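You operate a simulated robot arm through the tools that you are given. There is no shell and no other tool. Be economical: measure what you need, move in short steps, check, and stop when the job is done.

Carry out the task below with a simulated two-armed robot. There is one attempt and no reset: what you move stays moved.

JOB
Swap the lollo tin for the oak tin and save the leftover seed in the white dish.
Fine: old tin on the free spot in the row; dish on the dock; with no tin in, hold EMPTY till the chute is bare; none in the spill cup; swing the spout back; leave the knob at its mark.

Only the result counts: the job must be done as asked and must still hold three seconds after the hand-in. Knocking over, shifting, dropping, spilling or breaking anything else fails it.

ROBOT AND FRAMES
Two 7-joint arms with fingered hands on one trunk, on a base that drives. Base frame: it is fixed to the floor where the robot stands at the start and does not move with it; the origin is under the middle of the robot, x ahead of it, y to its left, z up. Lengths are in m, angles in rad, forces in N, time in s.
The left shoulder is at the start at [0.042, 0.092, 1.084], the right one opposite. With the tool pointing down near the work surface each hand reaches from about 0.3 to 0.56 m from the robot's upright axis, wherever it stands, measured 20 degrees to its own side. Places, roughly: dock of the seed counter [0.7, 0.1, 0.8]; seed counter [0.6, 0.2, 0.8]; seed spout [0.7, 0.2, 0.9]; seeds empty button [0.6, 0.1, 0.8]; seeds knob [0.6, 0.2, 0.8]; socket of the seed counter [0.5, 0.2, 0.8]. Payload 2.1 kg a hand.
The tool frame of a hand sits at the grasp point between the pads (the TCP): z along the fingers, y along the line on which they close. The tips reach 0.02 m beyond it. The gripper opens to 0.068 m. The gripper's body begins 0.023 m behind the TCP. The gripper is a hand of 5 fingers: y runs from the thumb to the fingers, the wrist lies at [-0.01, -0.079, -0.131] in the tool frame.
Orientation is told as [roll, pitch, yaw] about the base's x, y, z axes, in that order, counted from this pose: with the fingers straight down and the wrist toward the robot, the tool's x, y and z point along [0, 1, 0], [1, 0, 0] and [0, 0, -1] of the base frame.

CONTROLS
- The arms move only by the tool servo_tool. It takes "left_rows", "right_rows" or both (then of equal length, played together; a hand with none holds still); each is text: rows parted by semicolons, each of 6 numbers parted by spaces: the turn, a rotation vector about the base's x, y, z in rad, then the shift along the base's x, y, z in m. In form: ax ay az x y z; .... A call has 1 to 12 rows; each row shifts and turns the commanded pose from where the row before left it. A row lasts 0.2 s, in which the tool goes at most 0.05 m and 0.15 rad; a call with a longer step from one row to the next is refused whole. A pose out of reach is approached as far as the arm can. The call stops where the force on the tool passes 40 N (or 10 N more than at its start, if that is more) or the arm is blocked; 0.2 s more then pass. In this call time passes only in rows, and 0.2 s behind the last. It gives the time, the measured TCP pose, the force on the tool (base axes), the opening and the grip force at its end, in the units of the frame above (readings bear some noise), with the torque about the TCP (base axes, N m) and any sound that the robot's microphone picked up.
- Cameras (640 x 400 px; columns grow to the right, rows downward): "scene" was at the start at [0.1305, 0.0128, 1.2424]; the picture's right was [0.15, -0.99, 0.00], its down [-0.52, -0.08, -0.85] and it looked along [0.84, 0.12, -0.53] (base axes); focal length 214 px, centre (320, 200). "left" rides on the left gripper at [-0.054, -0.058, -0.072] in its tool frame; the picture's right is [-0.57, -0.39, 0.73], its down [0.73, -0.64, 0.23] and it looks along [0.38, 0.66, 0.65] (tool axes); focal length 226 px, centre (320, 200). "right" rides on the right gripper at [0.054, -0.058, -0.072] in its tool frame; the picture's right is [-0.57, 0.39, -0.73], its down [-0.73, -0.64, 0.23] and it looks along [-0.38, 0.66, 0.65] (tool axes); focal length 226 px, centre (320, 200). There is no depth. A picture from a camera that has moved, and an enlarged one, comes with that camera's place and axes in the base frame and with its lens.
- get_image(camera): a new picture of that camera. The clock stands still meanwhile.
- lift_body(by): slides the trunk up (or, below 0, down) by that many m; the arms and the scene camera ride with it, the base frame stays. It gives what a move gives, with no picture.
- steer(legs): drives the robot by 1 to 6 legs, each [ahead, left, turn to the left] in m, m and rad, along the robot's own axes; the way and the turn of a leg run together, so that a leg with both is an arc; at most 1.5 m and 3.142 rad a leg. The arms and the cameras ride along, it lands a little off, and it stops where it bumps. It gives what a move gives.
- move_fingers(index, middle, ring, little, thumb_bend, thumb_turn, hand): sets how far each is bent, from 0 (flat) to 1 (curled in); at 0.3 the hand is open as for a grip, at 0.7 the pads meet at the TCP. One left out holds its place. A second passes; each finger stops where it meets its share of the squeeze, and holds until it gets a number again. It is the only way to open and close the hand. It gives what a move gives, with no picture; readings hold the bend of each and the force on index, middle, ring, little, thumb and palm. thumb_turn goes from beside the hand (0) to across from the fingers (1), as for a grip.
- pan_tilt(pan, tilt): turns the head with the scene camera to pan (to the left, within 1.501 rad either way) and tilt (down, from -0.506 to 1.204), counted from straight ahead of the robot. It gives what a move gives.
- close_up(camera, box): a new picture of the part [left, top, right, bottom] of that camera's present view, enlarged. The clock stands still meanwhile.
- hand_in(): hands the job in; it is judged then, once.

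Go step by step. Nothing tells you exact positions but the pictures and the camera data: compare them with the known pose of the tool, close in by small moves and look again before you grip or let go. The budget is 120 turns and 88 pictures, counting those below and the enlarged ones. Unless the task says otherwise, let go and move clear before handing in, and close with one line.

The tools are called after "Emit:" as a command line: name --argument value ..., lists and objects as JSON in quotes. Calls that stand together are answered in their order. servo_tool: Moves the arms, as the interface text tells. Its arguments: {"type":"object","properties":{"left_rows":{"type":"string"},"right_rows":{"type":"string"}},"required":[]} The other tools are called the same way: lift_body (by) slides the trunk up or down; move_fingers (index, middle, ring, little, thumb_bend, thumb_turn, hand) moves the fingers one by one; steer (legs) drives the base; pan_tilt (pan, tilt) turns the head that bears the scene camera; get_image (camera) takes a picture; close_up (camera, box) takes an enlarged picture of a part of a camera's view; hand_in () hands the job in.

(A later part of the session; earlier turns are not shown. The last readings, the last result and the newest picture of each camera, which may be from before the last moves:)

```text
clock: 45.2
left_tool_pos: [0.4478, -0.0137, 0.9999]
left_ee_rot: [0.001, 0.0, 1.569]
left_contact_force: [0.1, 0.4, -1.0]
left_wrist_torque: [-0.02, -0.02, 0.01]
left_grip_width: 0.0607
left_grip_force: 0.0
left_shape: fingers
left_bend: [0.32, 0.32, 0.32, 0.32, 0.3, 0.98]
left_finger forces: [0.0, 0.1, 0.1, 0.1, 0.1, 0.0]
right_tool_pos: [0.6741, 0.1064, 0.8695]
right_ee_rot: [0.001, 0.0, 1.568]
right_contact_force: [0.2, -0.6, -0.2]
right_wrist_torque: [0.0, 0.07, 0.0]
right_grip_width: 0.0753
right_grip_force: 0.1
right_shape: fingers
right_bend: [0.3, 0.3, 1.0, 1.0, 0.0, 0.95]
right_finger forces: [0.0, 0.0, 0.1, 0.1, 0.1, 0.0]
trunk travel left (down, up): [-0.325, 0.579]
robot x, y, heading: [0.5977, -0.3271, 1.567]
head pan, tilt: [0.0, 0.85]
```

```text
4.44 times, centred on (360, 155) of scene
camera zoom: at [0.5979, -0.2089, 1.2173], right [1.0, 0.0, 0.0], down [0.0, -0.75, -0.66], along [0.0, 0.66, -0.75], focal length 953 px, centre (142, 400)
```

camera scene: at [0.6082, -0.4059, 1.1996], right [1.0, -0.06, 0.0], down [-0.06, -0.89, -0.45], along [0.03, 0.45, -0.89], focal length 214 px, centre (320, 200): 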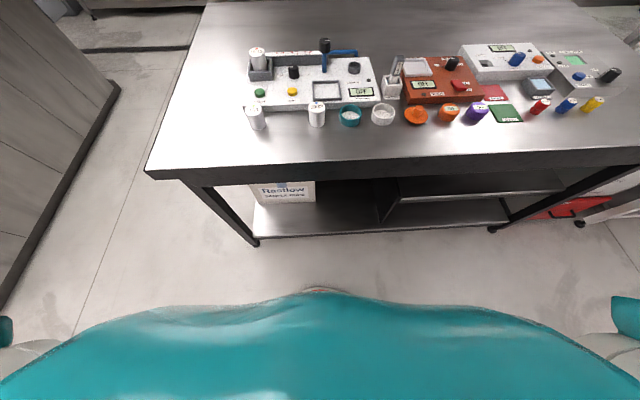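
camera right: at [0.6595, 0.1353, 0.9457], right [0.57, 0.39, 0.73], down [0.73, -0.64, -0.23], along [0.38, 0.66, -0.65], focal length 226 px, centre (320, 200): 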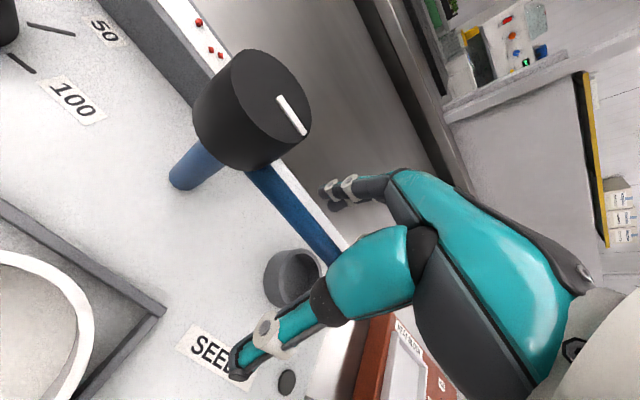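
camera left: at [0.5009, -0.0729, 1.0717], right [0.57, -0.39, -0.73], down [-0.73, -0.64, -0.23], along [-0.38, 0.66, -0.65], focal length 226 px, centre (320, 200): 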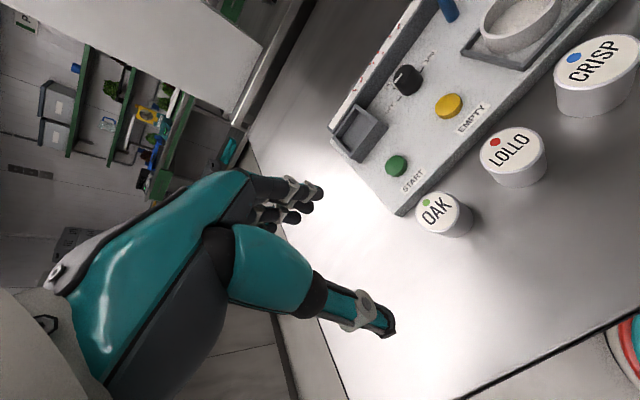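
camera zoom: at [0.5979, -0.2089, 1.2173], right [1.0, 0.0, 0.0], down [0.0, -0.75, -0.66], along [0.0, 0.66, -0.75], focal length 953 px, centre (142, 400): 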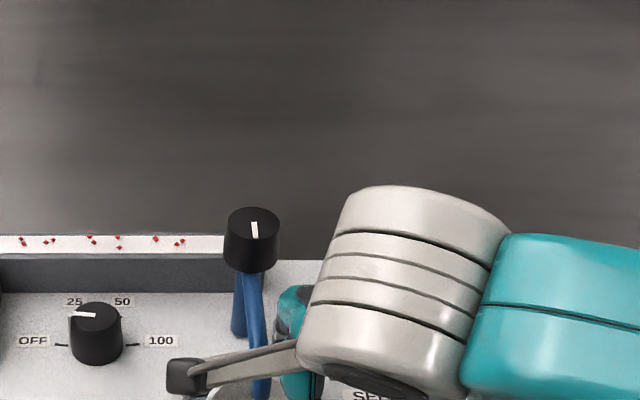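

The spout now points straight toward the dock. I back the hand off to +x, then rise, and check.

Emit:
servo_tool --right_rows "0 0 0 .02 .0 0;0 0 0 .01 0 .02;0 0 0 .02 -.01 .04;0 0 0 .03 -.03 .03;0 0 0 .03 -.04 .0"

Emit:
close_up --camera "scene" --box '[240, 100, 400, 200]'

Emit:
close_up --camera "right" --box '[0, 0, 320, 220]'

```text
refused: row 4 steps farther than a row can; nothing moved
```

```text
4.00 times, centred on (320, 150) of scene
camera zoom: at [0.5979, -0.2089, 1.2173], right [1.0, 0.0, 0.0], down [0.0, -0.75, -0.66], along [0.0, 0.66, -0.75], focal length 858 px, centre (320, 400)
```

zoom: 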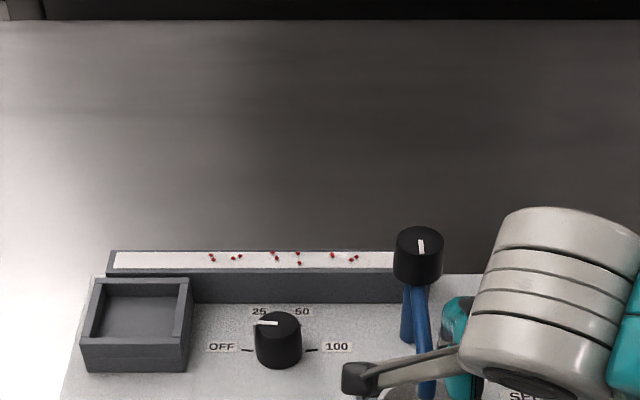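

```text
1.82 times, centred on (160, 110) of right
camera zoom: at [0.6192, 0.0467, 0.9412], right [0.57, 0.39, 0.73], down [0.73, -0.64, -0.23], along [0.38, 0.66, -0.65], focal length 411 px, centre (611, 364)
```

zoom: 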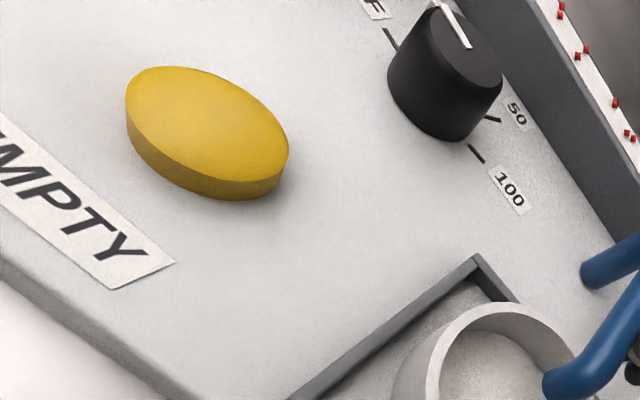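

The nozzle sits over the dish. I redo the retreat with shorter steps.

Emit:
servo_tool --right_rows "0 0 0 .02 .0 0;0 0 0 .01 0 .02;0 0 0 .02 -.01 .04;0 0 0 .03 -.03 .02;0 0 0 .03 -.035 .01;0 0 0 .02 -.03 .02" --left_rows "0 0 0 .019 .015 0;0 0 0 .02 .015 0;0 0 0 .02 .015 0;0 0 0 .02 .015 -.01;0 0 0 .02 .012 -.02;0 0 0 .02 .010 -.02"

Emit:
move_fingers --hand "left" --index 0.7 --middle 0.7 --ring 1.0 --little 1.0 --thumb_bend 0.7

Emit:
get_image --camera "left"

```text
clock: 46.6
left_tool_pos: [0.5673, 0.0682, 0.9486]
left_ee_rot: [0.0, 0.0, 1.57]
left_contact_force: [-0.5, -0.7, -0.5]
left_wrist_torque: [-0.03, 0.03, -0.01]
left_grip_width: 0.0606
left_grip_force: 0.1
left_shape: fingers
left_bend: [0.32, 0.32, 0.32, 0.32, 0.3, 0.98]
left_finger forces: [0.0, 0.0, 0.0, 0.0, 0.0, 0.0]
right_tool_pos: [0.8047, 0.0011, 0.9783]
right_ee_rot: [-0.002, 0.0, 1.568]
right_contact_force: [-0.8, -0.1, -0.2]
right_wrist_torque: [-0.04, -0.03, 0.01]
right_grip_width: 0.0751
right_grip_force: 0.0
right_shape: fingers
right_bend: [0.3, 0.3, 1.0, 1.0, 0.0, 0.95]
right_finger forces: [0.1, 0.1, 0.1, 0.1, 0.1, 0.0]
trunk travel left (down, up): [-0.325, 0.579]
robot x, y, heading: [0.5944, -0.3284, 1.57]
head pan, tilt: [0.0, 0.85]
```

```text
clock: 47.6
left_tool_pos: [0.5677, 0.0686, 0.9486]
left_ee_rot: [0.0, 0.001, 1.57]
left_contact_force: [-0.3, 0.1, 0.4]
left_wrist_torque: [0.0, -0.02, -0.02]
left_grip_width: 0.0004
left_grip_force: 0.0
left_shape: fingers
left_bend: [0.7, 0.7, 1.0, 1.0, 0.7, 0.98]
left_finger forces: [0.0, 0.0, 0.1, 0.0, 0.1, 0.0]
right_tool_pos: [0.8034, 0.0012, 0.9786]
right_ee_rot: [0.001, 0.0, 1.568]
right_contact_force: [0.5, 0.1, -0.8]
right_wrist_torque: [0.03, -0.01, 0.0]
right_grip_width: 0.075
right_grip_force: 0.1
right_shape: fingers
right_bend: [0.3, 0.3, 1.0, 1.0, 0.0, 0.95]
right_finger forces: [0.0, 0.0, 0.1, 0.1, 0.1, 0.0]
trunk travel left (down, up): [-0.325, 0.579]
robot x, y, heading: [0.5949, -0.3273, 1.572]
head pan, tilt: [0.0, 0.85]
```

```text
23 pictures are left
camera left: at [0.6204, 0.0088, 1.0208], right [0.57, -0.39, -0.73], down [-0.73, -0.64, -0.23], along [-0.38, 0.66, -0.65], focal length 226 px, centre (320, 200)
```

left: 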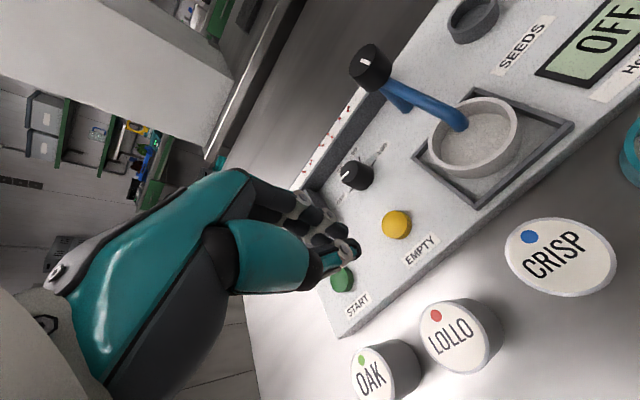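

The spout nozzle is over the dish. The EMPTY button is at about (0.564, 0.106), and I bring the closed fingertips above it and press down.

Emit:
servo_tool --left_rows "0 0 0 -.003 .037 0;0 0 0 0 0 -.04;0 0 0 0 0 -.035;0 0 0 0 0 -.014"

Emit:
get_image --camera "left"

```text
clock: 48.6
left_tool_pos: [0.5644, 0.1044, 0.8619]
left_ee_rot: [-0.001, 0.001, 1.57]
left_contact_force: [0.2, 0.1, -0.4]
left_wrist_torque: [-0.01, 0.0, 0.01]
left_grip_width: 0.0
left_grip_force: 0.1
left_shape: fingers
left_bend: [0.7, 0.7, 1.0, 1.0, 0.7, 0.98]
left_finger forces: [0.0, 0.1, 0.0, 0.1, 0.1, 0.0]
right_tool_pos: [0.804, 0.0014, 0.9782]
right_ee_rot: [0.0, 0.001, 1.57]
right_contact_force: [0.2, 0.9, -0.4]
right_wrist_torque: [0.04, 0.0, -0.02]
right_grip_width: 0.0749
right_grip_force: 0.2
right_shape: fingers
right_bend: [0.3, 0.3, 1.0, 1.0, 0.0, 0.95]
right_finger forces: [0.0, 0.1, 0.0, 0.0, 0.1, 0.0]
trunk travel left (down, up): [-0.325, 0.579]
robot x, y, heading: [0.594, -0.3265, 1.566]
head pan, tilt: [0.0, 0.85]
```

```text
22 pictures are left
camera left: at [0.6171, 0.0439, 0.9332], right [0.57, -0.39, -0.73], down [-0.73, -0.64, -0.23], along [-0.38, 0.66, -0.65], focal length 226 px, centre (320, 200)
```

left: 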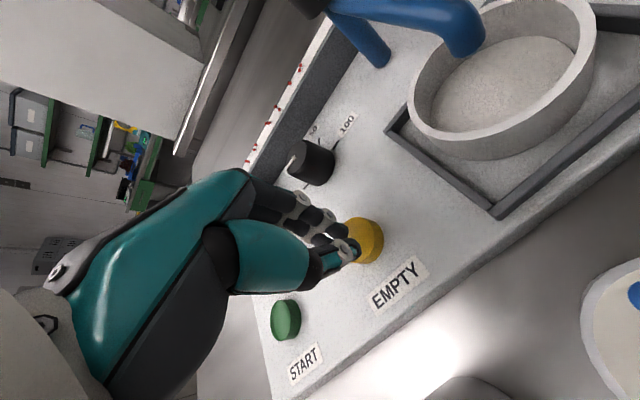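

Emit:
servo_tool --left_rows "0 0 0 .001 0 -.01;0 0 0 0 0 -.004;0 0 0 0 0 -.003"

```text
clock: 49.4
left_tool_pos: [0.5656, 0.1032, 0.8443]
left_ee_rot: [-0.003, -0.004, 1.57]
left_contact_force: [-0.9, -0.5, 15.4]
left_wrist_torque: [-0.07, -0.08, 0.03]
left_grip_width: 0.0001
left_grip_force: 7.9
left_shape: fingers
left_bend: [0.7, 0.7, 1.0, 1.0, 0.7, 0.98]
left_finger forces: [2.6, 0.8, 0.0, 0.0, 11.8, 0.0]
right_tool_pos: [0.8029, 0.0012, 0.9792]
right_ee_rot: [0.001, 0.0, 1.568]
right_contact_force: [-0.8, -0.5, 0.8]
right_wrist_torque: [0.01, 0.01, -0.03]
right_grip_width: 0.0753
right_grip_force: 0.1
right_shape: fingers
right_bend: [0.3, 0.3, 1.0, 1.0, 0.0, 0.95]
right_finger forces: [0.0, 0.0, 0.0, 0.0, 0.1, 0.0]
trunk travel left (down, up): [-0.325, 0.579]
robot x, y, heading: [0.5968, -0.3255, 1.571]
head pan, tilt: [0.0, 0.85]
heard: click
```

A click: the button is pressed with about 15 N. I hold and check the chute and display.

Emit:
servo_tool --left_rows "0 0 0 0 0 0;0 0 0 0 0 0;0 0 0 0 0 0;0 0 0 0 0 0;0 0 0 0 0 0"

Emit:
close_up --camera "scene" --box '[240, 110, 400, 210]'

```text
clock: 50.6
left_tool_pos: [0.566, 0.103, 0.8437]
left_ee_rot: [0.001, -0.003, 1.569]
left_contact_force: [0.7, 1.2, 17.8]
left_wrist_torque: [0.0, -0.11, -0.03]
left_grip_width: 0.0
left_grip_force: 9.9
left_shape: fingers
left_bend: [0.7, 0.7, 1.0, 1.0, 0.7, 0.98]
left_finger forces: [8.5, 0.9, 0.0, 0.0, 8.8, 0.0]
right_tool_pos: [0.8043, 0.0015, 0.9791]
right_ee_rot: [0.0, -0.001, 1.568]
right_contact_force: [0.7, 0.3, -0.1]
right_wrist_torque: [0.0, 0.01, 0.0]
right_grip_width: 0.0753
right_grip_force: 0.0
right_shape: fingers
right_bend: [0.3, 0.3, 1.0, 1.0, 0.0, 0.95]
right_finger forces: [0.0, 0.0, 0.0, 0.0, 0.0, 0.0]
trunk travel left (down, up): [-0.325, 0.579]
robot x, y, heading: [0.5967, -0.3239, 1.569]
head pan, tilt: [0.0, 0.85]
```

```text
4.00 times, centred on (320, 160) of scene
camera zoom: at [0.5982, -0.2101, 1.2175], right [1.0, 0.0, 0.0], down [0.0, -0.75, -0.66], along [0.0, 0.66, -0.75], focal length 858 px, centre (320, 360)
```

zoom: 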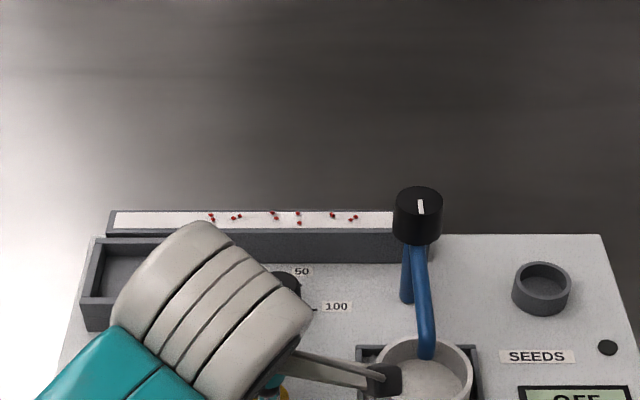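

Nothing flowed: the display still reads OFF, so the counter must be switched on at its knob first. I release EMPTY, open the hand and go above the knob.

Emit:
servo_tool --left_rows "0 0 0 0 0 .02;0 0 0 0 0 .03;0 0 0 0 0 .03;0 0 0.13 .002 .033 0;0 0 0.13 .002 .033 0;0 0 .13 0 0 0;0 0 .11 0 0 0"

Emit:
move_fingers --hand "left" --index 0.36 --middle 0.36 --thumb_bend 0.36

Emit:
get_image --camera "left"

```text
clock: 52.2
left_tool_pos: [0.5691, 0.1698, 0.9215]
left_ee_rot: [-0.002, 0.001, 2.07]
left_contact_force: [-0.2, -0.9, -0.3]
left_wrist_torque: [0.04, 0.02, 0.01]
left_grip_width: 0.0
left_grip_force: 0.1
left_shape: fingers
left_bend: [0.7, 0.7, 1.0, 1.0, 0.7, 0.98]
left_finger forces: [0.0, 0.0, 0.0, 0.0, 0.0, 0.0]
right_tool_pos: [0.8034, 0.0021, 0.9785]
right_ee_rot: [-0.001, 0.002, 1.569]
right_contact_force: [0.3, -0.4, -0.9]
right_wrist_torque: [-0.02, 0.0, -0.03]
right_grip_width: 0.0753
right_grip_force: 0.0
right_shape: fingers
right_bend: [0.3, 0.3, 1.0, 1.0, 0.0, 0.95]
right_finger forces: [0.1, 0.1, 0.0, 0.0, 0.1, 0.1]
trunk travel left (down, up): [-0.325, 0.579]
robot x, y, heading: [0.5956, -0.326, 1.568]
head pan, tilt: [0.0, 0.85]
```

```text
clock: 53.2
left_tool_pos: [0.5688, 0.1698, 0.9211]
left_ee_rot: [-0.001, 0.001, 2.068]
left_contact_force: [-0.8, -0.5, -0.6]
left_wrist_torque: [-0.05, 0.03, -0.02]
left_grip_width: 0.0523
left_grip_force: 0.0
left_shape: fingers
left_bend: [0.36, 0.36, 1.0, 1.0, 0.36, 0.98]
left_finger forces: [0.0, 0.0, 0.1, 0.0, 0.1, 0.1]
right_tool_pos: [0.8041, 0.0028, 0.9793]
right_ee_rot: [0.0, 0.0, 1.57]
right_contact_force: [-0.7, 0.0, 1.0]
right_wrist_torque: [0.0, 0.01, 0.0]
right_grip_width: 0.0751
right_grip_force: 0.1
right_shape: fingers
right_bend: [0.3, 0.3, 1.0, 1.0, 0.0, 0.95]
right_finger forces: [0.0, 0.0, 0.0, 0.1, 0.0, 0.0]
trunk travel left (down, up): [-0.325, 0.579]
robot x, y, heading: [0.5959, -0.3274, 1.567]
head pan, tilt: [0.0, 0.85]
```

```text
20 pictures are left
camera left: at [0.643, 0.1434, 0.9944], right [0.68, -0.07, -0.73], down [-0.34, -0.91, -0.23], along [-0.65, 0.4, -0.65], focal length 226 px, centre (320, 200)
```

left: 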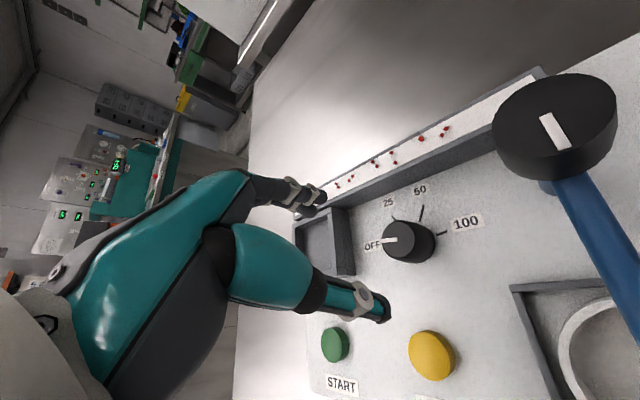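

The knob clearly points to OFF and sits at about (0.571, 0.177). I reduce the yaw a little, centre on the knob and descend around it.

Emit:
servo_tool --left_rows "0 0 -.15 .002 .004 0;0 0 -.15 .001 .003 0;0 0 0 0 0 -.03;0 0 0 0 0 -.03;0 0 0 0 0 -.012"

Emit:
get_image --camera "left"

```text
clock: 54.4
left_tool_pos: [0.572, 0.1765, 0.8509]
left_ee_rot: [0.001, 0.001, 1.769]
left_contact_force: [0.2, -0.4, 0.3]
left_wrist_torque: [0.01, -0.01, -0.05]
left_grip_width: 0.0524
left_grip_force: 0.1
left_shape: fingers
left_bend: [0.36, 0.36, 1.0, 1.0, 0.36, 0.98]
left_finger forces: [0.1, 0.0, 0.0, 0.0, 0.0, 0.2]
right_tool_pos: [0.804, 0.0012, 0.9789]
right_ee_rot: [-0.001, -0.001, 1.568]
right_contact_force: [-0.3, 0.9, -0.6]
right_wrist_torque: [0.01, -0.01, -0.01]
right_grip_width: 0.0751
right_grip_force: 0.1
right_shape: fingers
right_bend: [0.3, 0.3, 1.0, 1.0, 0.0, 0.95]
right_finger forces: [0.0, 0.1, 0.0, 0.1, 0.1, 0.0]
trunk travel left (down, up): [-0.325, 0.579]
robot x, y, heading: [0.5975, -0.3282, 1.565]
head pan, tilt: [0.0, 0.85]
```

```text
19 pictures are left
camera left: at [0.6354, 0.1285, 0.9225], right [0.63, -0.27, -0.73], down [-0.59, -0.77, -0.23], along [-0.5, 0.58, -0.65], focal length 226 px, centre (320, 200)
```

left: 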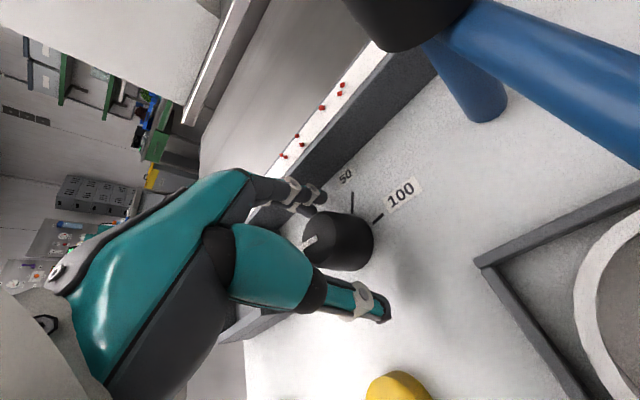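

The knob is centred between thumb and index. I lower slightly and close on it.

Emit:
servo_tool --left_rows "0 0 0 .001 0 -.006"

Emit:
move_fingers --hand "left" --index 0.66 --middle 0.66 --thumb_bend 0.66

Emit:
servo_tool --left_rows "0 0 -.13 0 0 0;0 0 -.13 0 0 0;0 0 -.13 0 0 0;0 0 -.13 0 0 0"

Emit:
close_up --camera "scene" --box '[260, 120, 420, 220]'

```text
clock: 54.8
left_tool_pos: [0.5741, 0.1762, 0.8448]
left_ee_rot: [0.0, 0.001, 1.768]
left_contact_force: [0.6, 0.0, -0.1]
left_wrist_torque: [-0.01, 0.03, -0.01]
left_grip_width: 0.0522
left_grip_force: 0.1
left_shape: fingers
left_bend: [0.36, 0.36, 1.0, 1.0, 0.36, 0.98]
left_finger forces: [0.0, 0.1, 0.1, 0.0, 0.1, 0.1]
right_tool_pos: [0.8045, 0.0012, 0.9789]
right_ee_rot: [0.0, 0.001, 1.567]
right_contact_force: [0.7, -1.0, 0.5]
right_wrist_torque: [-0.02, 0.01, 0.02]
right_grip_width: 0.0754
right_grip_force: 0.0
right_shape: fingers
right_bend: [0.3, 0.3, 1.0, 1.0, 0.0, 0.95]
right_finger forces: [0.0, 0.0, 0.1, 0.0, 0.0, 0.0]
trunk travel left (down, up): [-0.325, 0.579]
robot x, y, heading: [0.5992, -0.332, 1.564]
head pan, tilt: [0.0, 0.85]
```

```text
clock: 55.8
left_tool_pos: [0.5743, 0.1777, 0.8461]
left_ee_rot: [-0.001, -0.002, 1.768]
left_contact_force: [0.1, 9.0, 11.2]
left_wrist_torque: [0.4, 0.1, -0.04]
left_grip_width: 0.0174
left_grip_force: 10.2
left_shape: fingers
left_bend: [0.54, 0.54, 1.0, 1.0, 0.59, 0.97]
left_finger forces: [4.6, 14.1, 0.0, 0.0, 2.2, 0.0]
right_tool_pos: [0.8031, 0.0015, 0.978]
right_ee_rot: [-0.001, 0.0, 1.57]
right_contact_force: [-0.6, -0.2, 1.1]
right_wrist_torque: [0.02, 0.01, -0.01]
right_grip_width: 0.0754
right_grip_force: 0.1
right_shape: fingers
right_bend: [0.3, 0.3, 1.0, 1.0, 0.0, 0.95]
right_finger forces: [0.0, 0.0, 0.0, 0.1, 0.0, 0.0]
trunk travel left (down, up): [-0.325, 0.579]
robot x, y, heading: [0.5932, -0.3242, 1.568]
head pan, tilt: [0.0, 0.85]
```

```text
clock: 56.8
left_tool_pos: [0.5736, 0.1758, 0.8458]
left_ee_rot: [-0.003, 0.0, 1.245]
left_contact_force: [-2.4, 6.6, 6.7]
left_wrist_torque: [0.21, 0.02, 0.05]
left_grip_width: 0.0172
left_grip_force: 9.9
left_shape: fingers
left_bend: [0.55, 0.56, 1.0, 1.0, 0.59, 0.97]
left_finger forces: [3.2, 13.4, 0.0, 0.1, 3.1, 0.0]
right_tool_pos: [0.803, 0.0011, 0.9777]
right_ee_rot: [0.0, -0.001, 1.57]
right_contact_force: [0.4, 0.5, -0.2]
right_wrist_torque: [0.0, -0.01, 0.02]
right_grip_width: 0.0753
right_grip_force: 0.1
right_shape: fingers
right_bend: [0.3, 0.3, 1.0, 1.0, 0.0, 0.95]
right_finger forces: [0.0, 0.0, 0.0, 0.0, 0.0, 0.1]
trunk travel left (down, up): [-0.325, 0.579]
robot x, y, heading: [0.5965, -0.3224, 1.566]
head pan, tilt: [0.0, 0.85]
```

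```text
4.00 times, centred on (340, 170) of scene
camera zoom: at [0.5978, -0.2088, 1.2173], right [1.0, 0.0, 0.0], down [0.0, -0.75, -0.66], along [0.0, 0.66, -0.75], focal length 858 px, centre (240, 320)
```

zoom: 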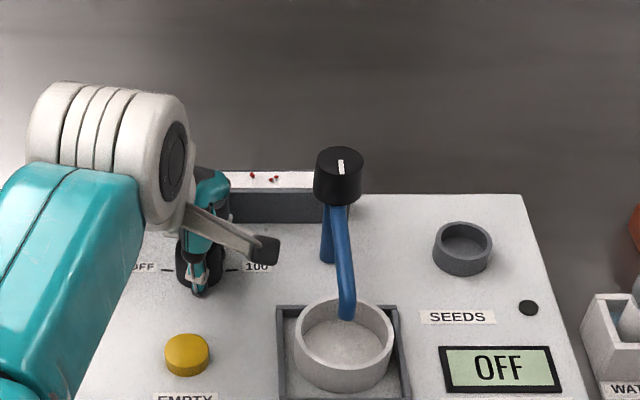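

The display still reads OFF after about 30°. I keep turning to reach the 25 mark.

Emit:
servo_tool --left_rows "0 0 -.13 0 0 0;0 0 -.13 0 0 0;0 0 -.13 0 0 0;0 0 -.13 0 0 0"

Emit:
close_up --camera "scene" --box '[260, 120, 420, 220]'

Emit:
get_image --camera "left"

```text
clock: 57.8
left_tool_pos: [0.5745, 0.1641, 0.8467]
left_ee_rot: [-0.004, 0.001, 0.723]
left_contact_force: [10.3, 1.5, 1.1]
left_wrist_torque: [0.05, -0.21, -0.15]
left_grip_width: 0.0037
left_grip_force: 5.2
left_shape: fingers
left_bend: [0.64, 0.53, 1.0, 1.0, 0.66, 0.98]
left_finger forces: [0.7, 8.5, 0.1, 0.0, 0.1, 0.0]
left hand out of reach, approached as far as the arm can: row 3, 4
right_tool_pos: [0.8055, 0.0016, 0.9783]
right_ee_rot: [0.0, -0.001, 1.568]
right_contact_force: [0.1, -0.2, -0.1]
right_wrist_torque: [-0.03, 0.05, 0.01]
right_grip_width: 0.0749
right_grip_force: 0.1
right_shape: fingers
right_bend: [0.3, 0.3, 1.0, 1.0, 0.0, 0.95]
right_finger forces: [0.0, 0.1, 0.0, 0.1, 0.0, 0.0]
trunk travel left (down, up): [-0.325, 0.579]
robot x, y, heading: [0.5961, -0.3274, 1.567]
head pan, tilt: [0.0, 0.85]
```

```text
4.00 times, centred on (340, 170) of scene
camera zoom: at [0.5992, -0.2089, 1.2172], right [1.0, 0.0, 0.0], down [0.0, -0.75, -0.66], along [0.0, 0.66, -0.75], focal length 858 px, centre (240, 320)
```

zoom: 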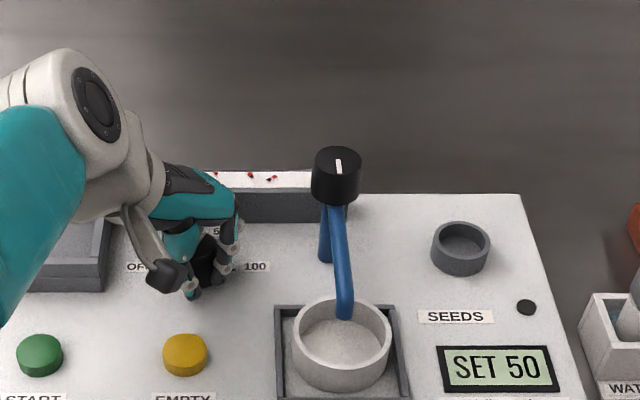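

```text
16 pictures are left
camera left: at [0.5648, 0.0831, 0.9189], right [0.09, -0.68, -0.73], down [-0.96, 0.12, -0.23], along [0.25, 0.72, -0.65], focal length 226 px, centre (320, 200)
```

left: 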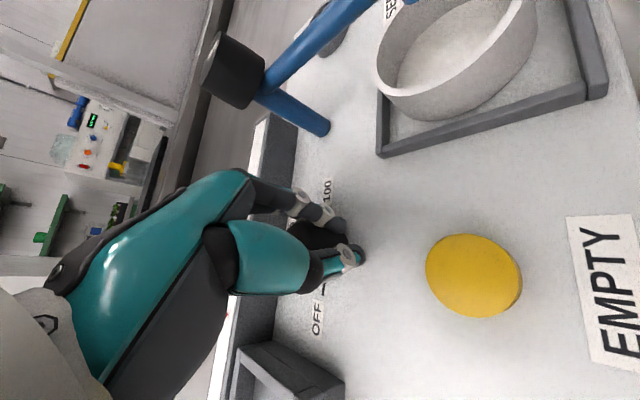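

The counter is on and shows SET 50. I release the knob, lift off, turn the hand back and form the press tip again over EMPTY.

Emit:
move_fingers --hand "left" --index 0.36 --middle 0.36 --thumb_bend 0.36

Emit:
servo_tool --left_rows "0 0 0 0 0 .015;0 0 0 0 0 .035;0 0 0 0 0 .03;0 0 .15 0 -.014 0;0 0 .15 0 -.014 0;0 0 .15 0 -.015 0;0 0 .15 -.002 -.015 0;0 0 .15 -.003 -.015 0;0 0 .10 -.003 0 0"

Emit:
move_fingers --hand "left" --index 0.7 --middle 0.7 --thumb_bend 0.7

```text
clock: 58.8
left_tool_pos: [0.5712, 0.1631, 0.8469]
left_ee_rot: [0.0, 0.0, 0.728]
left_contact_force: [-0.1, 0.0, 0.1]
left_wrist_torque: [-0.01, -0.02, 0.01]
left_grip_width: 0.052
left_grip_force: 0.0
left_shape: fingers
left_bend: [0.36, 0.36, 1.0, 1.0, 0.36, 0.98]
left_finger forces: [0.0, 0.1, 0.0, 0.0, 0.0, 0.1]
right_tool_pos: [0.8036, 0.0019, 0.9775]
right_ee_rot: [0.0, -0.001, 1.57]
right_contact_force: [0.2, 0.3, -0.8]
right_wrist_torque: [0.01, 0.0, -0.01]
right_grip_width: 0.0753
right_grip_force: 0.0
right_shape: fingers
right_bend: [0.3, 0.3, 1.0, 1.0, 0.0, 0.95]
right_finger forces: [0.0, 0.1, 0.0, 0.1, 0.0, 0.0]
trunk travel left (down, up): [-0.325, 0.579]
robot x, y, heading: [0.5966, -0.3257, 1.567]
head pan, tilt: [0.0, 0.85]
```

```text
clock: 60.8
left_tool_pos: [0.5881, 0.1922, 0.9191]
left_ee_rot: [0.0, 0.0, 1.579]
left_contact_force: [0.2, 0.2, -0.1]
left_wrist_torque: [-0.01, -0.01, -0.01]
left_grip_width: 0.0523
left_grip_force: 0.1
left_shape: fingers
left_bend: [0.36, 0.36, 1.0, 1.0, 0.36, 0.98]
left_finger forces: [0.0, 0.0, 0.0, 0.0, 0.0, 0.0]
left hand out of reach, approached as far as the arm can: row 2, 3, 4, 5, 6, 7, 8
right_tool_pos: [0.8042, 0.0015, 0.9784]
right_ee_rot: [0.0, 0.0, 1.568]
right_contact_force: [0.5, 1.1, 1.1]
right_wrist_torque: [0.02, 0.02, 0.03]
right_grip_width: 0.0753
right_grip_force: 0.1
right_shape: fingers
right_bend: [0.3, 0.3, 1.0, 1.0, 0.0, 0.95]
right_finger forces: [0.0, 0.0, 0.1, 0.0, 0.0, 0.0]
trunk travel left (down, up): [-0.325, 0.579]
robot x, y, heading: [0.5937, -0.3253, 1.571]
head pan, tilt: [0.0, 0.85]
```

```text
clock: 61.8
left_tool_pos: [0.5863, 0.1922, 0.9175]
left_ee_rot: [0.001, 0.0, 1.578]
left_contact_force: [0.5, 0.0, 0.2]
left_wrist_torque: [-0.04, 0.0, 0.04]
left_grip_width: 0.0001
left_grip_force: 0.1
left_shape: fingers
left_bend: [0.7, 0.7, 1.0, 1.0, 0.7, 0.98]
left_finger forces: [0.0, 0.0, 0.0, 0.0, 0.1, 0.0]
right_tool_pos: [0.8047, 0.0022, 0.9788]
right_ee_rot: [-0.001, 0.0, 1.569]
right_contact_force: [0.5, -0.7, -0.8]
right_wrist_torque: [-0.01, -0.01, -0.01]
right_grip_width: 0.075
right_grip_force: 0.1
right_shape: fingers
right_bend: [0.3, 0.3, 1.0, 1.0, 0.0, 0.95]
right_finger forces: [0.1, 0.1, 0.1, 0.0, 0.1, 0.0]
trunk travel left (down, up): [-0.325, 0.579]
robot x, y, heading: [0.5956, -0.3256, 1.565]
head pan, tilt: [0.0, 0.85]
```

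Emit:
servo_tool --left_rows "0 0 0 -.007 -.03 .0;0 0 0 -.007 -.03 0;0 0 0 -.0065 -.0285 0;0 0 0 0 0 -.03;0 0 0 0 0 -.025"

```text
clock: 63.0
left_tool_pos: [0.5869, 0.1827, 0.8615]
left_ee_rot: [-0.002, -0.003, 1.579]
left_contact_force: [0.4, 2.5, 12.1]
left_wrist_torque: [-0.03, 0.09, -0.04]
left_grip_width: 0.0
left_grip_force: 6.2
left_shape: fingers
left_bend: [0.7, 0.74, 1.0, 1.0, 0.7, 0.98]
left_finger forces: [0.1, 11.4, 0.1, 0.0, 0.0, 0.2]
left hand out of reach, approached as far as the arm can: row 1, 2, 3, 5
right_tool_pos: [0.8043, 0.0017, 0.9795]
right_ee_rot: [0.0, -0.001, 1.57]
right_contact_force: [-0.5, 0.5, -0.2]
right_wrist_torque: [0.03, 0.04, -0.01]
right_grip_width: 0.0752
right_grip_force: 0.0
right_shape: fingers
right_bend: [0.3, 0.3, 1.0, 1.0, 0.0, 0.95]
right_finger forces: [0.0, 0.0, 0.0, 0.0, 0.0, 0.1]
trunk travel left (down, up): [-0.325, 0.579]
robot x, y, heading: [0.5918, -0.3257, 1.564]
head pan, tilt: [0.0, 0.85]
```

The hand didn't track: the arm is in an awkward posture and it leaned on the knob with about 12 N. I raise it first and look at how it responds.

Emit:
servo_tool --left_rows "0 0 0 0 0 .03;0 0 0 0 0 .04;0 0 0 0 0 .04"

Emit:
get_image --camera "scene"

```text
clock: 63.8
left_tool_pos: [0.5893, 0.1834, 0.9702]
left_ee_rot: [0.001, 0.002, 1.579]
left_contact_force: [-0.3, -0.7, 0.8]
left_wrist_torque: [0.01, -0.02, 0.01]
left_grip_width: 0.0001
left_grip_force: 0.0
left_shape: fingers
left_bend: [0.7, 0.7, 1.0, 1.0, 0.7, 0.98]
left_finger forces: [0.0, 0.0, 0.1, 0.1, 0.1, 0.0]
right_tool_pos: [0.8039, 0.0016, 0.978]
right_ee_rot: [0.001, 0.0, 1.569]
right_contact_force: [0.2, -0.2, -0.3]
right_wrist_torque: [0.03, 0.0, 0.02]
right_grip_width: 0.0751
right_grip_force: 0.1
right_shape: fingers
right_bend: [0.3, 0.3, 1.0, 1.0, 0.0, 0.95]
right_finger forces: [0.0, 0.1, 0.1, 0.1, 0.0, 0.0]
trunk travel left (down, up): [-0.325, 0.579]
robot x, y, heading: [0.5946, -0.3247, 1.569]
head pan, tilt: [0.0, 0.85]
```

```text
15 pictures are left
camera scene: at [0.598, -0.2089, 1.2173], right [1.0, 0.0, 0.0], down [0.0, -0.75, -0.66], along [0.0, 0.66, -0.75], focal length 214 px, centre (320, 200)
```

scene: 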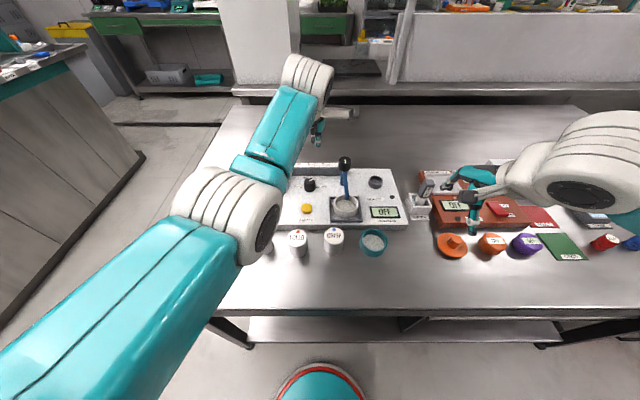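

Emit:
servo_tool --left_rows "0 0 0 0 -.03 0;0 0 0 0 -.03 0"

Emit:
close_up --camera "scene" --box '[260, 140, 420, 240]'

```text
clock: 64.4
left_tool_pos: [0.588, 0.1259, 0.9684]
left_ee_rot: [-0.002, 0.001, 1.579]
left_contact_force: [0.9, 1.2, -1.0]
left_wrist_torque: [0.0, 0.02, -0.02]
left_grip_width: 0.0
left_grip_force: 0.0
left_shape: fingers
left_bend: [0.7, 0.7, 1.0, 1.0, 0.7, 0.98]
left_finger forces: [0.0, 0.0, 0.0, 0.0, 0.0, 0.0]
right_tool_pos: [0.805, 0.002, 0.9791]
right_ee_rot: [0.001, 0.0, 1.569]
right_contact_force: [-0.7, -0.4, 0.1]
right_wrist_torque: [0.0, 0.03, 0.01]
right_grip_width: 0.0752
right_grip_force: 0.1
right_shape: fingers
right_bend: [0.3, 0.3, 1.0, 1.0, 0.0, 0.95]
right_finger forces: [0.0, 0.0, 0.1, 0.1, 0.0, 0.1]
trunk travel left (down, up): [-0.325, 0.579]
robot x, y, heading: [0.597, -0.3248, 1.567]
head pan, tilt: [0.0, 0.85]
```

```text
4.00 times, centred on (340, 190) of scene
camera zoom: at [0.598, -0.2089, 1.2173], right [1.0, 0.0, 0.0], down [0.0, -0.75, -0.66], along [0.0, 0.66, -0.75], focal length 858 px, centre (240, 240)
```

zoom: 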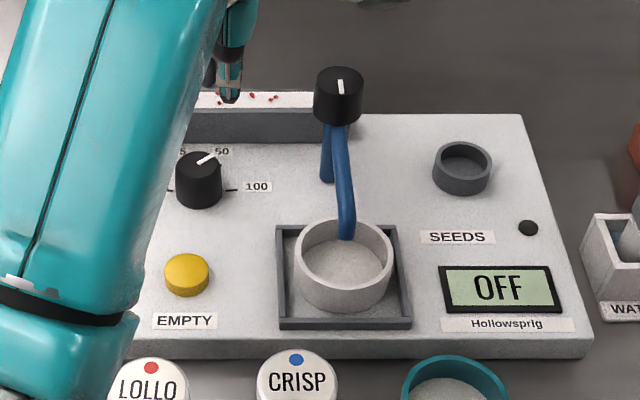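

The arm tracks again. The knob was nudged to between 50 and 100, so the display went back to OFF. I regrip it, slightly further back at y≈0.181, and turn it counter-clockwise about 20° to the 50 mark.

Emit:
move_fingers --hand "left" --index 0.36 --middle 0.36 --thumb_bend 0.36

Emit:
servo_tool --left_rows "0 0 -.15 -.006 .018 0;0 0 0 -.005 .018 0;0 0 0 -.005 .018 0;0 0 0 0 0 -.03;0 0 0 0 0 -.03;0 0 0 0 0 -.03"

Emit:
get_image --camera "left"

```text
clock: 65.4
left_tool_pos: [0.5879, 0.1269, 0.9692]
left_ee_rot: [0.0, -0.001, 1.577]
left_contact_force: [0.1, 0.2, -0.1]
left_wrist_torque: [0.02, -0.01, -0.02]
left_grip_width: 0.0521
left_grip_force: 0.0
left_shape: fingers
left_bend: [0.36, 0.36, 1.0, 1.0, 0.36, 0.98]
left_finger forces: [0.0, 0.0, 0.1, 0.0, 0.0, 0.0]
right_tool_pos: [0.8045, 0.0022, 0.9789]
right_ee_rot: [0.0, -0.001, 1.569]
right_contact_force: [0.0, -0.2, 0.2]
right_wrist_torque: [0.0, 0.0, 0.0]
right_grip_width: 0.0749
right_grip_force: 0.0
right_shape: fingers
right_bend: [0.3, 0.3, 1.0, 1.0, 0.0, 0.95]
right_finger forces: [0.1, 0.0, 0.1, 0.1, 0.1, 0.0]
trunk travel left (down, up): [-0.325, 0.579]
robot x, y, heading: [0.5909, -0.3254, 1.566]
head pan, tilt: [0.0, 0.85]
```

```text
clock: 66.8
left_tool_pos: [0.5714, 0.1794, 0.8806]
left_ee_rot: [0.0, 0.0, 1.428]
left_contact_force: [0.9, -0.9, -0.5]
left_wrist_torque: [0.03, 0.0, 0.0]
left_grip_width: 0.0522
left_grip_force: 0.0
left_shape: fingers
left_bend: [0.36, 0.36, 1.0, 1.0, 0.36, 0.98]
left_finger forces: [0.1, 0.0, 0.0, 0.0, 0.0, 0.1]
right_tool_pos: [0.8046, 0.0022, 0.9779]
right_ee_rot: [0.0, 0.001, 1.571]
right_contact_force: [0.0, -0.1, 0.1]
right_wrist_torque: [0.0, -0.02, -0.04]
right_grip_width: 0.0753
right_grip_force: 0.1
right_shape: fingers
right_bend: [0.3, 0.3, 1.0, 1.0, 0.0, 0.95]
right_finger forces: [0.0, 0.0, 0.0, 0.1, 0.1, 0.0]
trunk travel left (down, up): [-0.325, 0.579]
robot x, y, heading: [0.5945, -0.3285, 1.57]
head pan, tilt: [0.0, 0.85]
```

```text
13 pictures are left
camera left: at [0.6162, 0.1135, 0.9535], right [0.51, -0.46, -0.73], down [-0.82, -0.53, -0.23], along [-0.28, 0.71, -0.65], focal length 226 px, centre (320, 200)
```

left: 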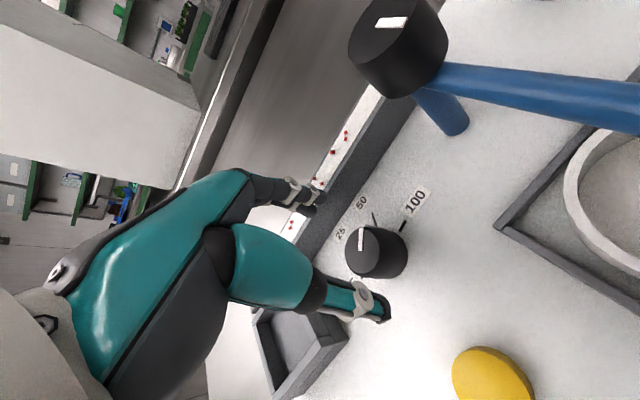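

Emit:
servo_tool --left_rows "0 0 0 .001 -.001 -.02;0 0 0 0 0 -.011"

Emit:
move_fingers --hand "left" --index 0.58 --middle 0.58 --thumb_bend 0.62

Emit:
servo_tool --left_rows "0 0 .12 0 0 0;0 0 .12 0 0 0"

Emit:
close_up --camera "scene" --box '[260, 140, 420, 240]'

```text
clock: 67.4
left_tool_pos: [0.576, 0.1774, 0.849]
left_ee_rot: [0.0, 0.0, 1.427]
left_contact_force: [0.4, 0.2, -0.3]
left_wrist_torque: [-0.01, -0.03, -0.02]
left_grip_width: 0.0522
left_grip_force: 0.1
left_shape: fingers
left_bend: [0.36, 0.36, 1.0, 1.0, 0.36, 0.98]
left_finger forces: [0.1, 0.1, 0.1, 0.0, 0.0, 0.0]
right_tool_pos: [0.8038, 0.001, 0.9784]
right_ee_rot: [-0.001, 0.0, 1.569]
right_contact_force: [0.1, -0.1, -0.1]
right_wrist_torque: [0.02, 0.01, 0.01]
right_grip_width: 0.0749
right_grip_force: 0.1
right_shape: fingers
right_bend: [0.3, 0.3, 1.0, 1.0, 0.0, 0.95]
right_finger forces: [0.0, 0.1, 0.0, 0.0, 0.0, 0.0]
trunk travel left (down, up): [-0.325, 0.579]
robot x, y, heading: [0.5953, -0.3297, 1.568]
head pan, tilt: [0.0, 0.85]
```

```text
clock: 68.4
left_tool_pos: [0.5755, 0.1782, 0.8498]
left_ee_rot: [0.0, 0.0, 1.428]
left_contact_force: [-1.1, -1.1, -0.6]
left_wrist_torque: [0.01, -0.03, -0.02]
left_grip_width: 0.018
left_grip_force: 1.2
left_shape: fingers
left_bend: [0.56, 0.55, 1.0, 1.0, 0.57, 0.97]
left_finger forces: [0.4, 1.0, 0.1, 0.0, 1.5, 0.0]
right_tool_pos: [0.8039, 0.0019, 0.9786]
right_ee_rot: [0.0, -0.001, 1.569]
right_contact_force: [0.4, 0.4, 0.3]
right_wrist_torque: [0.0, 0.01, -0.01]
right_grip_width: 0.0752
right_grip_force: 0.0
right_shape: fingers
right_bend: [0.3, 0.3, 1.0, 1.0, 0.0, 0.95]
right_finger forces: [0.1, 0.0, 0.0, 0.0, 0.0, 0.0]
trunk travel left (down, up): [-0.325, 0.579]
robot x, y, heading: [0.5926, -0.3223, 1.565]
head pan, tilt: [0.0, 0.85]
```

```text
clock: 69.0
left_tool_pos: [0.5745, 0.1763, 0.8494]
left_ee_rot: [-0.001, 0.0, 1.67]
left_contact_force: [0.2, 2.5, 0.1]
left_wrist_torque: [0.03, 0.0, -0.01]
left_grip_width: 0.018
left_grip_force: 2.4
left_shape: fingers
left_bend: [0.55, 0.54, 1.0, 1.0, 0.59, 0.97]
left_finger forces: [1.0, 1.8, 0.0, 0.1, 1.3, 0.0]
right_tool_pos: [0.8046, 0.0018, 0.9786]
right_ee_rot: [0.001, 0.002, 1.57]
right_contact_force: [0.1, 0.0, -0.4]
right_wrist_torque: [0.03, 0.0, 0.0]
right_grip_width: 0.0754
right_grip_force: 0.0
right_shape: fingers
right_bend: [0.3, 0.3, 1.0, 1.0, 0.0, 0.95]
right_finger forces: [0.0, 0.1, 0.0, 0.0, 0.0, 0.0]
trunk travel left (down, up): [-0.325, 0.579]
robot x, y, heading: [0.5964, -0.3271, 1.564]
head pan, tilt: [0.0, 0.85]
```

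```text
4.00 times, centred on (340, 190) of scene
camera zoom: at [0.5981, -0.2087, 1.2173], right [1.0, 0.0, 0.0], down [0.0, -0.75, -0.66], along [0.0, 0.66, -0.75], focal length 858 px, centre (240, 240)
```

zoom: 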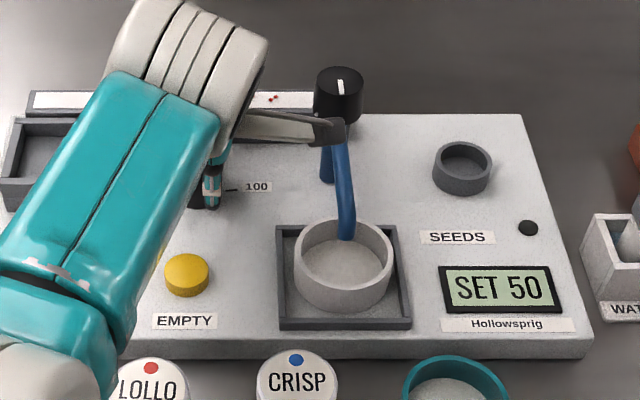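

SET 50 again with a balanced grip. I release gently, rise and move back to EMPTY.

Emit:
move_fingers --hand "left" --index 0.38 --middle 0.38 --thumb_bend 0.38

Emit:
servo_tool --left_rows "0 0 0 0 0 .02;0 0 0 0 0 .025;0 0 0 0 0 .025;0 0 -.1 -.003 -.025 0;0 0 0 -.003 -.025 0;0 0 0 -.002 -.023 0"

Emit:
move_fingers --hand "left" --index 0.7 --middle 0.7 --thumb_bend 0.7

```text
clock: 70.0
left_tool_pos: [0.5753, 0.1771, 0.8499]
left_ee_rot: [-0.001, 0.0, 1.669]
left_contact_force: [-0.5, -0.6, 0.1]
left_wrist_torque: [-0.02, 0.02, -0.01]
left_grip_width: 0.0489
left_grip_force: 0.0
left_shape: fingers
left_bend: [0.38, 0.38, 1.0, 1.0, 0.38, 0.98]
left_finger forces: [0.0, 0.1, 0.0, 0.0, 0.1, 0.0]
right_tool_pos: [0.8037, 0.0019, 0.9788]
right_ee_rot: [0.0, -0.001, 1.571]
right_contact_force: [0.0, 0.2, 0.1]
right_wrist_torque: [-0.03, 0.0, -0.03]
right_grip_width: 0.0752
right_grip_force: 0.1
right_shape: fingers
right_bend: [0.3, 0.3, 1.0, 1.0, 0.0, 0.95]
right_finger forces: [0.1, 0.0, 0.0, 0.0, 0.0, 0.0]
trunk travel left (down, up): [-0.325, 0.579]
robot x, y, heading: [0.5979, -0.3294, 1.569]
head pan, tilt: [0.0, 0.85]
```

```text
clock: 71.4
left_tool_pos: [0.5655, 0.1029, 0.9185]
left_ee_rot: [0.0, 0.0, 1.566]
left_contact_force: [0.0, 0.0, 0.5]
left_wrist_torque: [0.02, 0.0, -0.01]
left_grip_width: 0.0488
left_grip_force: 0.1
left_shape: fingers
left_bend: [0.38, 0.38, 1.0, 1.0, 0.38, 0.98]
left_finger forces: [0.1, 0.0, 0.1, 0.1, 0.1, 0.1]
right_tool_pos: [0.8033, 0.0027, 0.9789]
right_ee_rot: [0.002, 0.001, 1.569]
right_contact_force: [-0.4, -0.3, -0.3]
right_wrist_torque: [0.0, -0.02, -0.01]
right_grip_width: 0.0752
right_grip_force: 0.1
right_shape: fingers
right_bend: [0.3, 0.3, 1.0, 1.0, 0.0, 0.95]
right_finger forces: [0.1, 0.1, 0.1, 0.0, 0.0, 0.1]
trunk travel left (down, up): [-0.325, 0.579]
robot x, y, heading: [0.5963, -0.3264, 1.566]
head pan, tilt: [0.0, 0.85]
```

```text
clock: 72.4
left_tool_pos: [0.5658, 0.104, 0.9195]
left_ee_rot: [-0.001, 0.0, 1.57]
left_contact_force: [0.2, 0.3, 0.2]
left_wrist_torque: [0.01, -0.02, -0.01]
left_grip_width: 0.0003
left_grip_force: 0.0
left_shape: fingers
left_bend: [0.7, 0.7, 1.0, 1.0, 0.7, 0.98]
left_finger forces: [0.0, 0.0, 0.0, 0.0, 0.0, 0.0]
right_tool_pos: [0.8049, 0.0018, 0.9784]
right_ee_rot: [0.001, 0.0, 1.569]
right_contact_force: [-0.8, 0.2, 0.1]
right_wrist_torque: [-0.01, -0.02, 0.01]
right_grip_width: 0.0752
right_grip_force: 0.0
right_shape: fingers
right_bend: [0.3, 0.3, 1.0, 1.0, 0.0, 0.95]
right_finger forces: [0.1, 0.0, 0.0, 0.0, 0.0, 0.1]
trunk travel left (down, up): [-0.325, 0.579]
robot x, y, heading: [0.5919, -0.3257, 1.567]
head pan, tilt: [0.0, 0.85]
```

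I'm right above EMPTY. I press down as before and hold for a few seconds.

Emit:
servo_tool --left_rows "0 0 0 0 0 -.03;0 0 0 0 0 -.03;0 0 0 0 0 -.008;0 0 0 0 0 -.005;0 0 0 0 0 -.003;0 0 0 0 0 0;0 0 0 0 0 0;0 0 0 0 0 0;0 0 0 0 0 0;0 0 0 0 0 0;0 0 0 0 0 0;0 0 0 0 0 0"

Emit:
close_up --camera "scene" --box '[260, 130, 420, 230]'

```text
clock: 75.0
left_tool_pos: [0.5669, 0.1024, 0.8434]
left_ee_rot: [-0.001, -0.003, 1.569]
left_contact_force: [-0.7, 5.3, 24.5]
left_wrist_torque: [0.15, -0.1, 0.03]
left_grip_width: 0.0
left_grip_force: 12.5
left_shape: fingers
left_bend: [0.71, 0.71, 1.0, 1.0, 0.69, 0.98]
left_finger forces: [18.8, 2.5, 0.0, 0.0, 4.0, 0.1]
right_tool_pos: [0.8038, 0.0013, 0.9791]
right_ee_rot: [0.0, 0.001, 1.57]
right_contact_force: [1.2, 0.2, -0.3]
right_wrist_torque: [0.03, 0.01, -0.02]
right_grip_width: 0.0753
right_grip_force: 0.1
right_shape: fingers
right_bend: [0.3, 0.3, 1.0, 1.0, 0.0, 0.95]
right_finger forces: [0.1, 0.1, 0.0, 0.1, 0.0, 0.0]
trunk travel left (down, up): [-0.325, 0.579]
robot x, y, heading: [0.596, -0.3306, 1.565]
head pan, tilt: [0.0, 0.85]
heard: click
```

```text
4.00 times, centred on (340, 180) of scene
camera zoom: at [0.5981, -0.21, 1.2175], right [1.0, 0.0, 0.0], down [0.0, -0.75, -0.66], along [0.0, 0.66, -0.75], focal length 858 px, centre (240, 280)
```

zoom: 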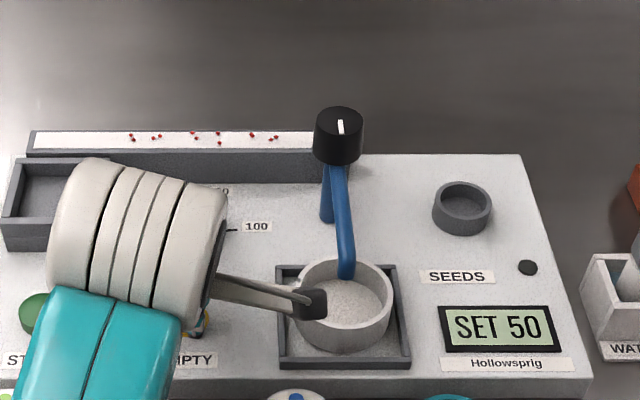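

Pressed with a click and SET 50 shown. The chute hasn't emptied yet, so I keep holding.

Emit:
servo_tool --left_rows "0 0 0 0 0 0;0 0 0 0 0 0;0 0 0 0 0 0;0 0 0 0 0 0;0 0 0 0 0 0;0 0 0 0 0 0;0 0 0 0 0 0;0 0 0 0 0 0;0 0 0 0 0 0;0 0 0 0 0 0;0 0 0 0 0 0;0 0 0 0 0 0"

Emit:
close_up --camera "scene" --box '[260, 130, 420, 230]'

```text
clock: 77.6
left_tool_pos: [0.567, 0.1043, 0.8439]
left_ee_rot: [0.001, -0.001, 1.569]
left_contact_force: [-0.9, 4.7, 25.1]
left_wrist_torque: [0.18, -0.11, 0.02]
left_grip_width: 0.0
left_grip_force: 13.0
left_shape: fingers
left_bend: [0.71, 0.71, 1.0, 1.0, 0.69, 0.98]
left_finger forces: [19.3, 2.5, 0.1, 0.1, 4.4, 0.0]
right_tool_pos: [0.8044, 0.0013, 0.9795]
right_ee_rot: [-0.002, 0.001, 1.57]
right_contact_force: [0.0, 0.2, 0.3]
right_wrist_torque: [-0.01, -0.04, -0.01]
right_grip_width: 0.0752
right_grip_force: 0.1
right_shape: fingers
right_bend: [0.3, 0.3, 1.0, 1.0, 0.0, 0.95]
right_finger forces: [0.0, 0.0, 0.1, 0.0, 0.0, 0.0]
trunk travel left (down, up): [-0.325, 0.579]
robot x, y, heading: [0.5959, -0.3272, 1.568]
head pan, tilt: [0.0, 0.85]
```

```text
4.00 times, centred on (340, 180) of scene
camera zoom: at [0.5981, -0.2101, 1.2175], right [1.0, 0.0, 0.0], down [0.0, -0.75, -0.66], along [0.0, 0.66, -0.75], focal length 858 px, centre (240, 280)
```

zoom: 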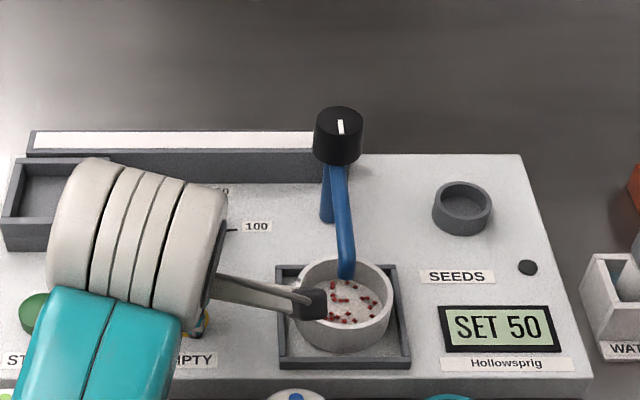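

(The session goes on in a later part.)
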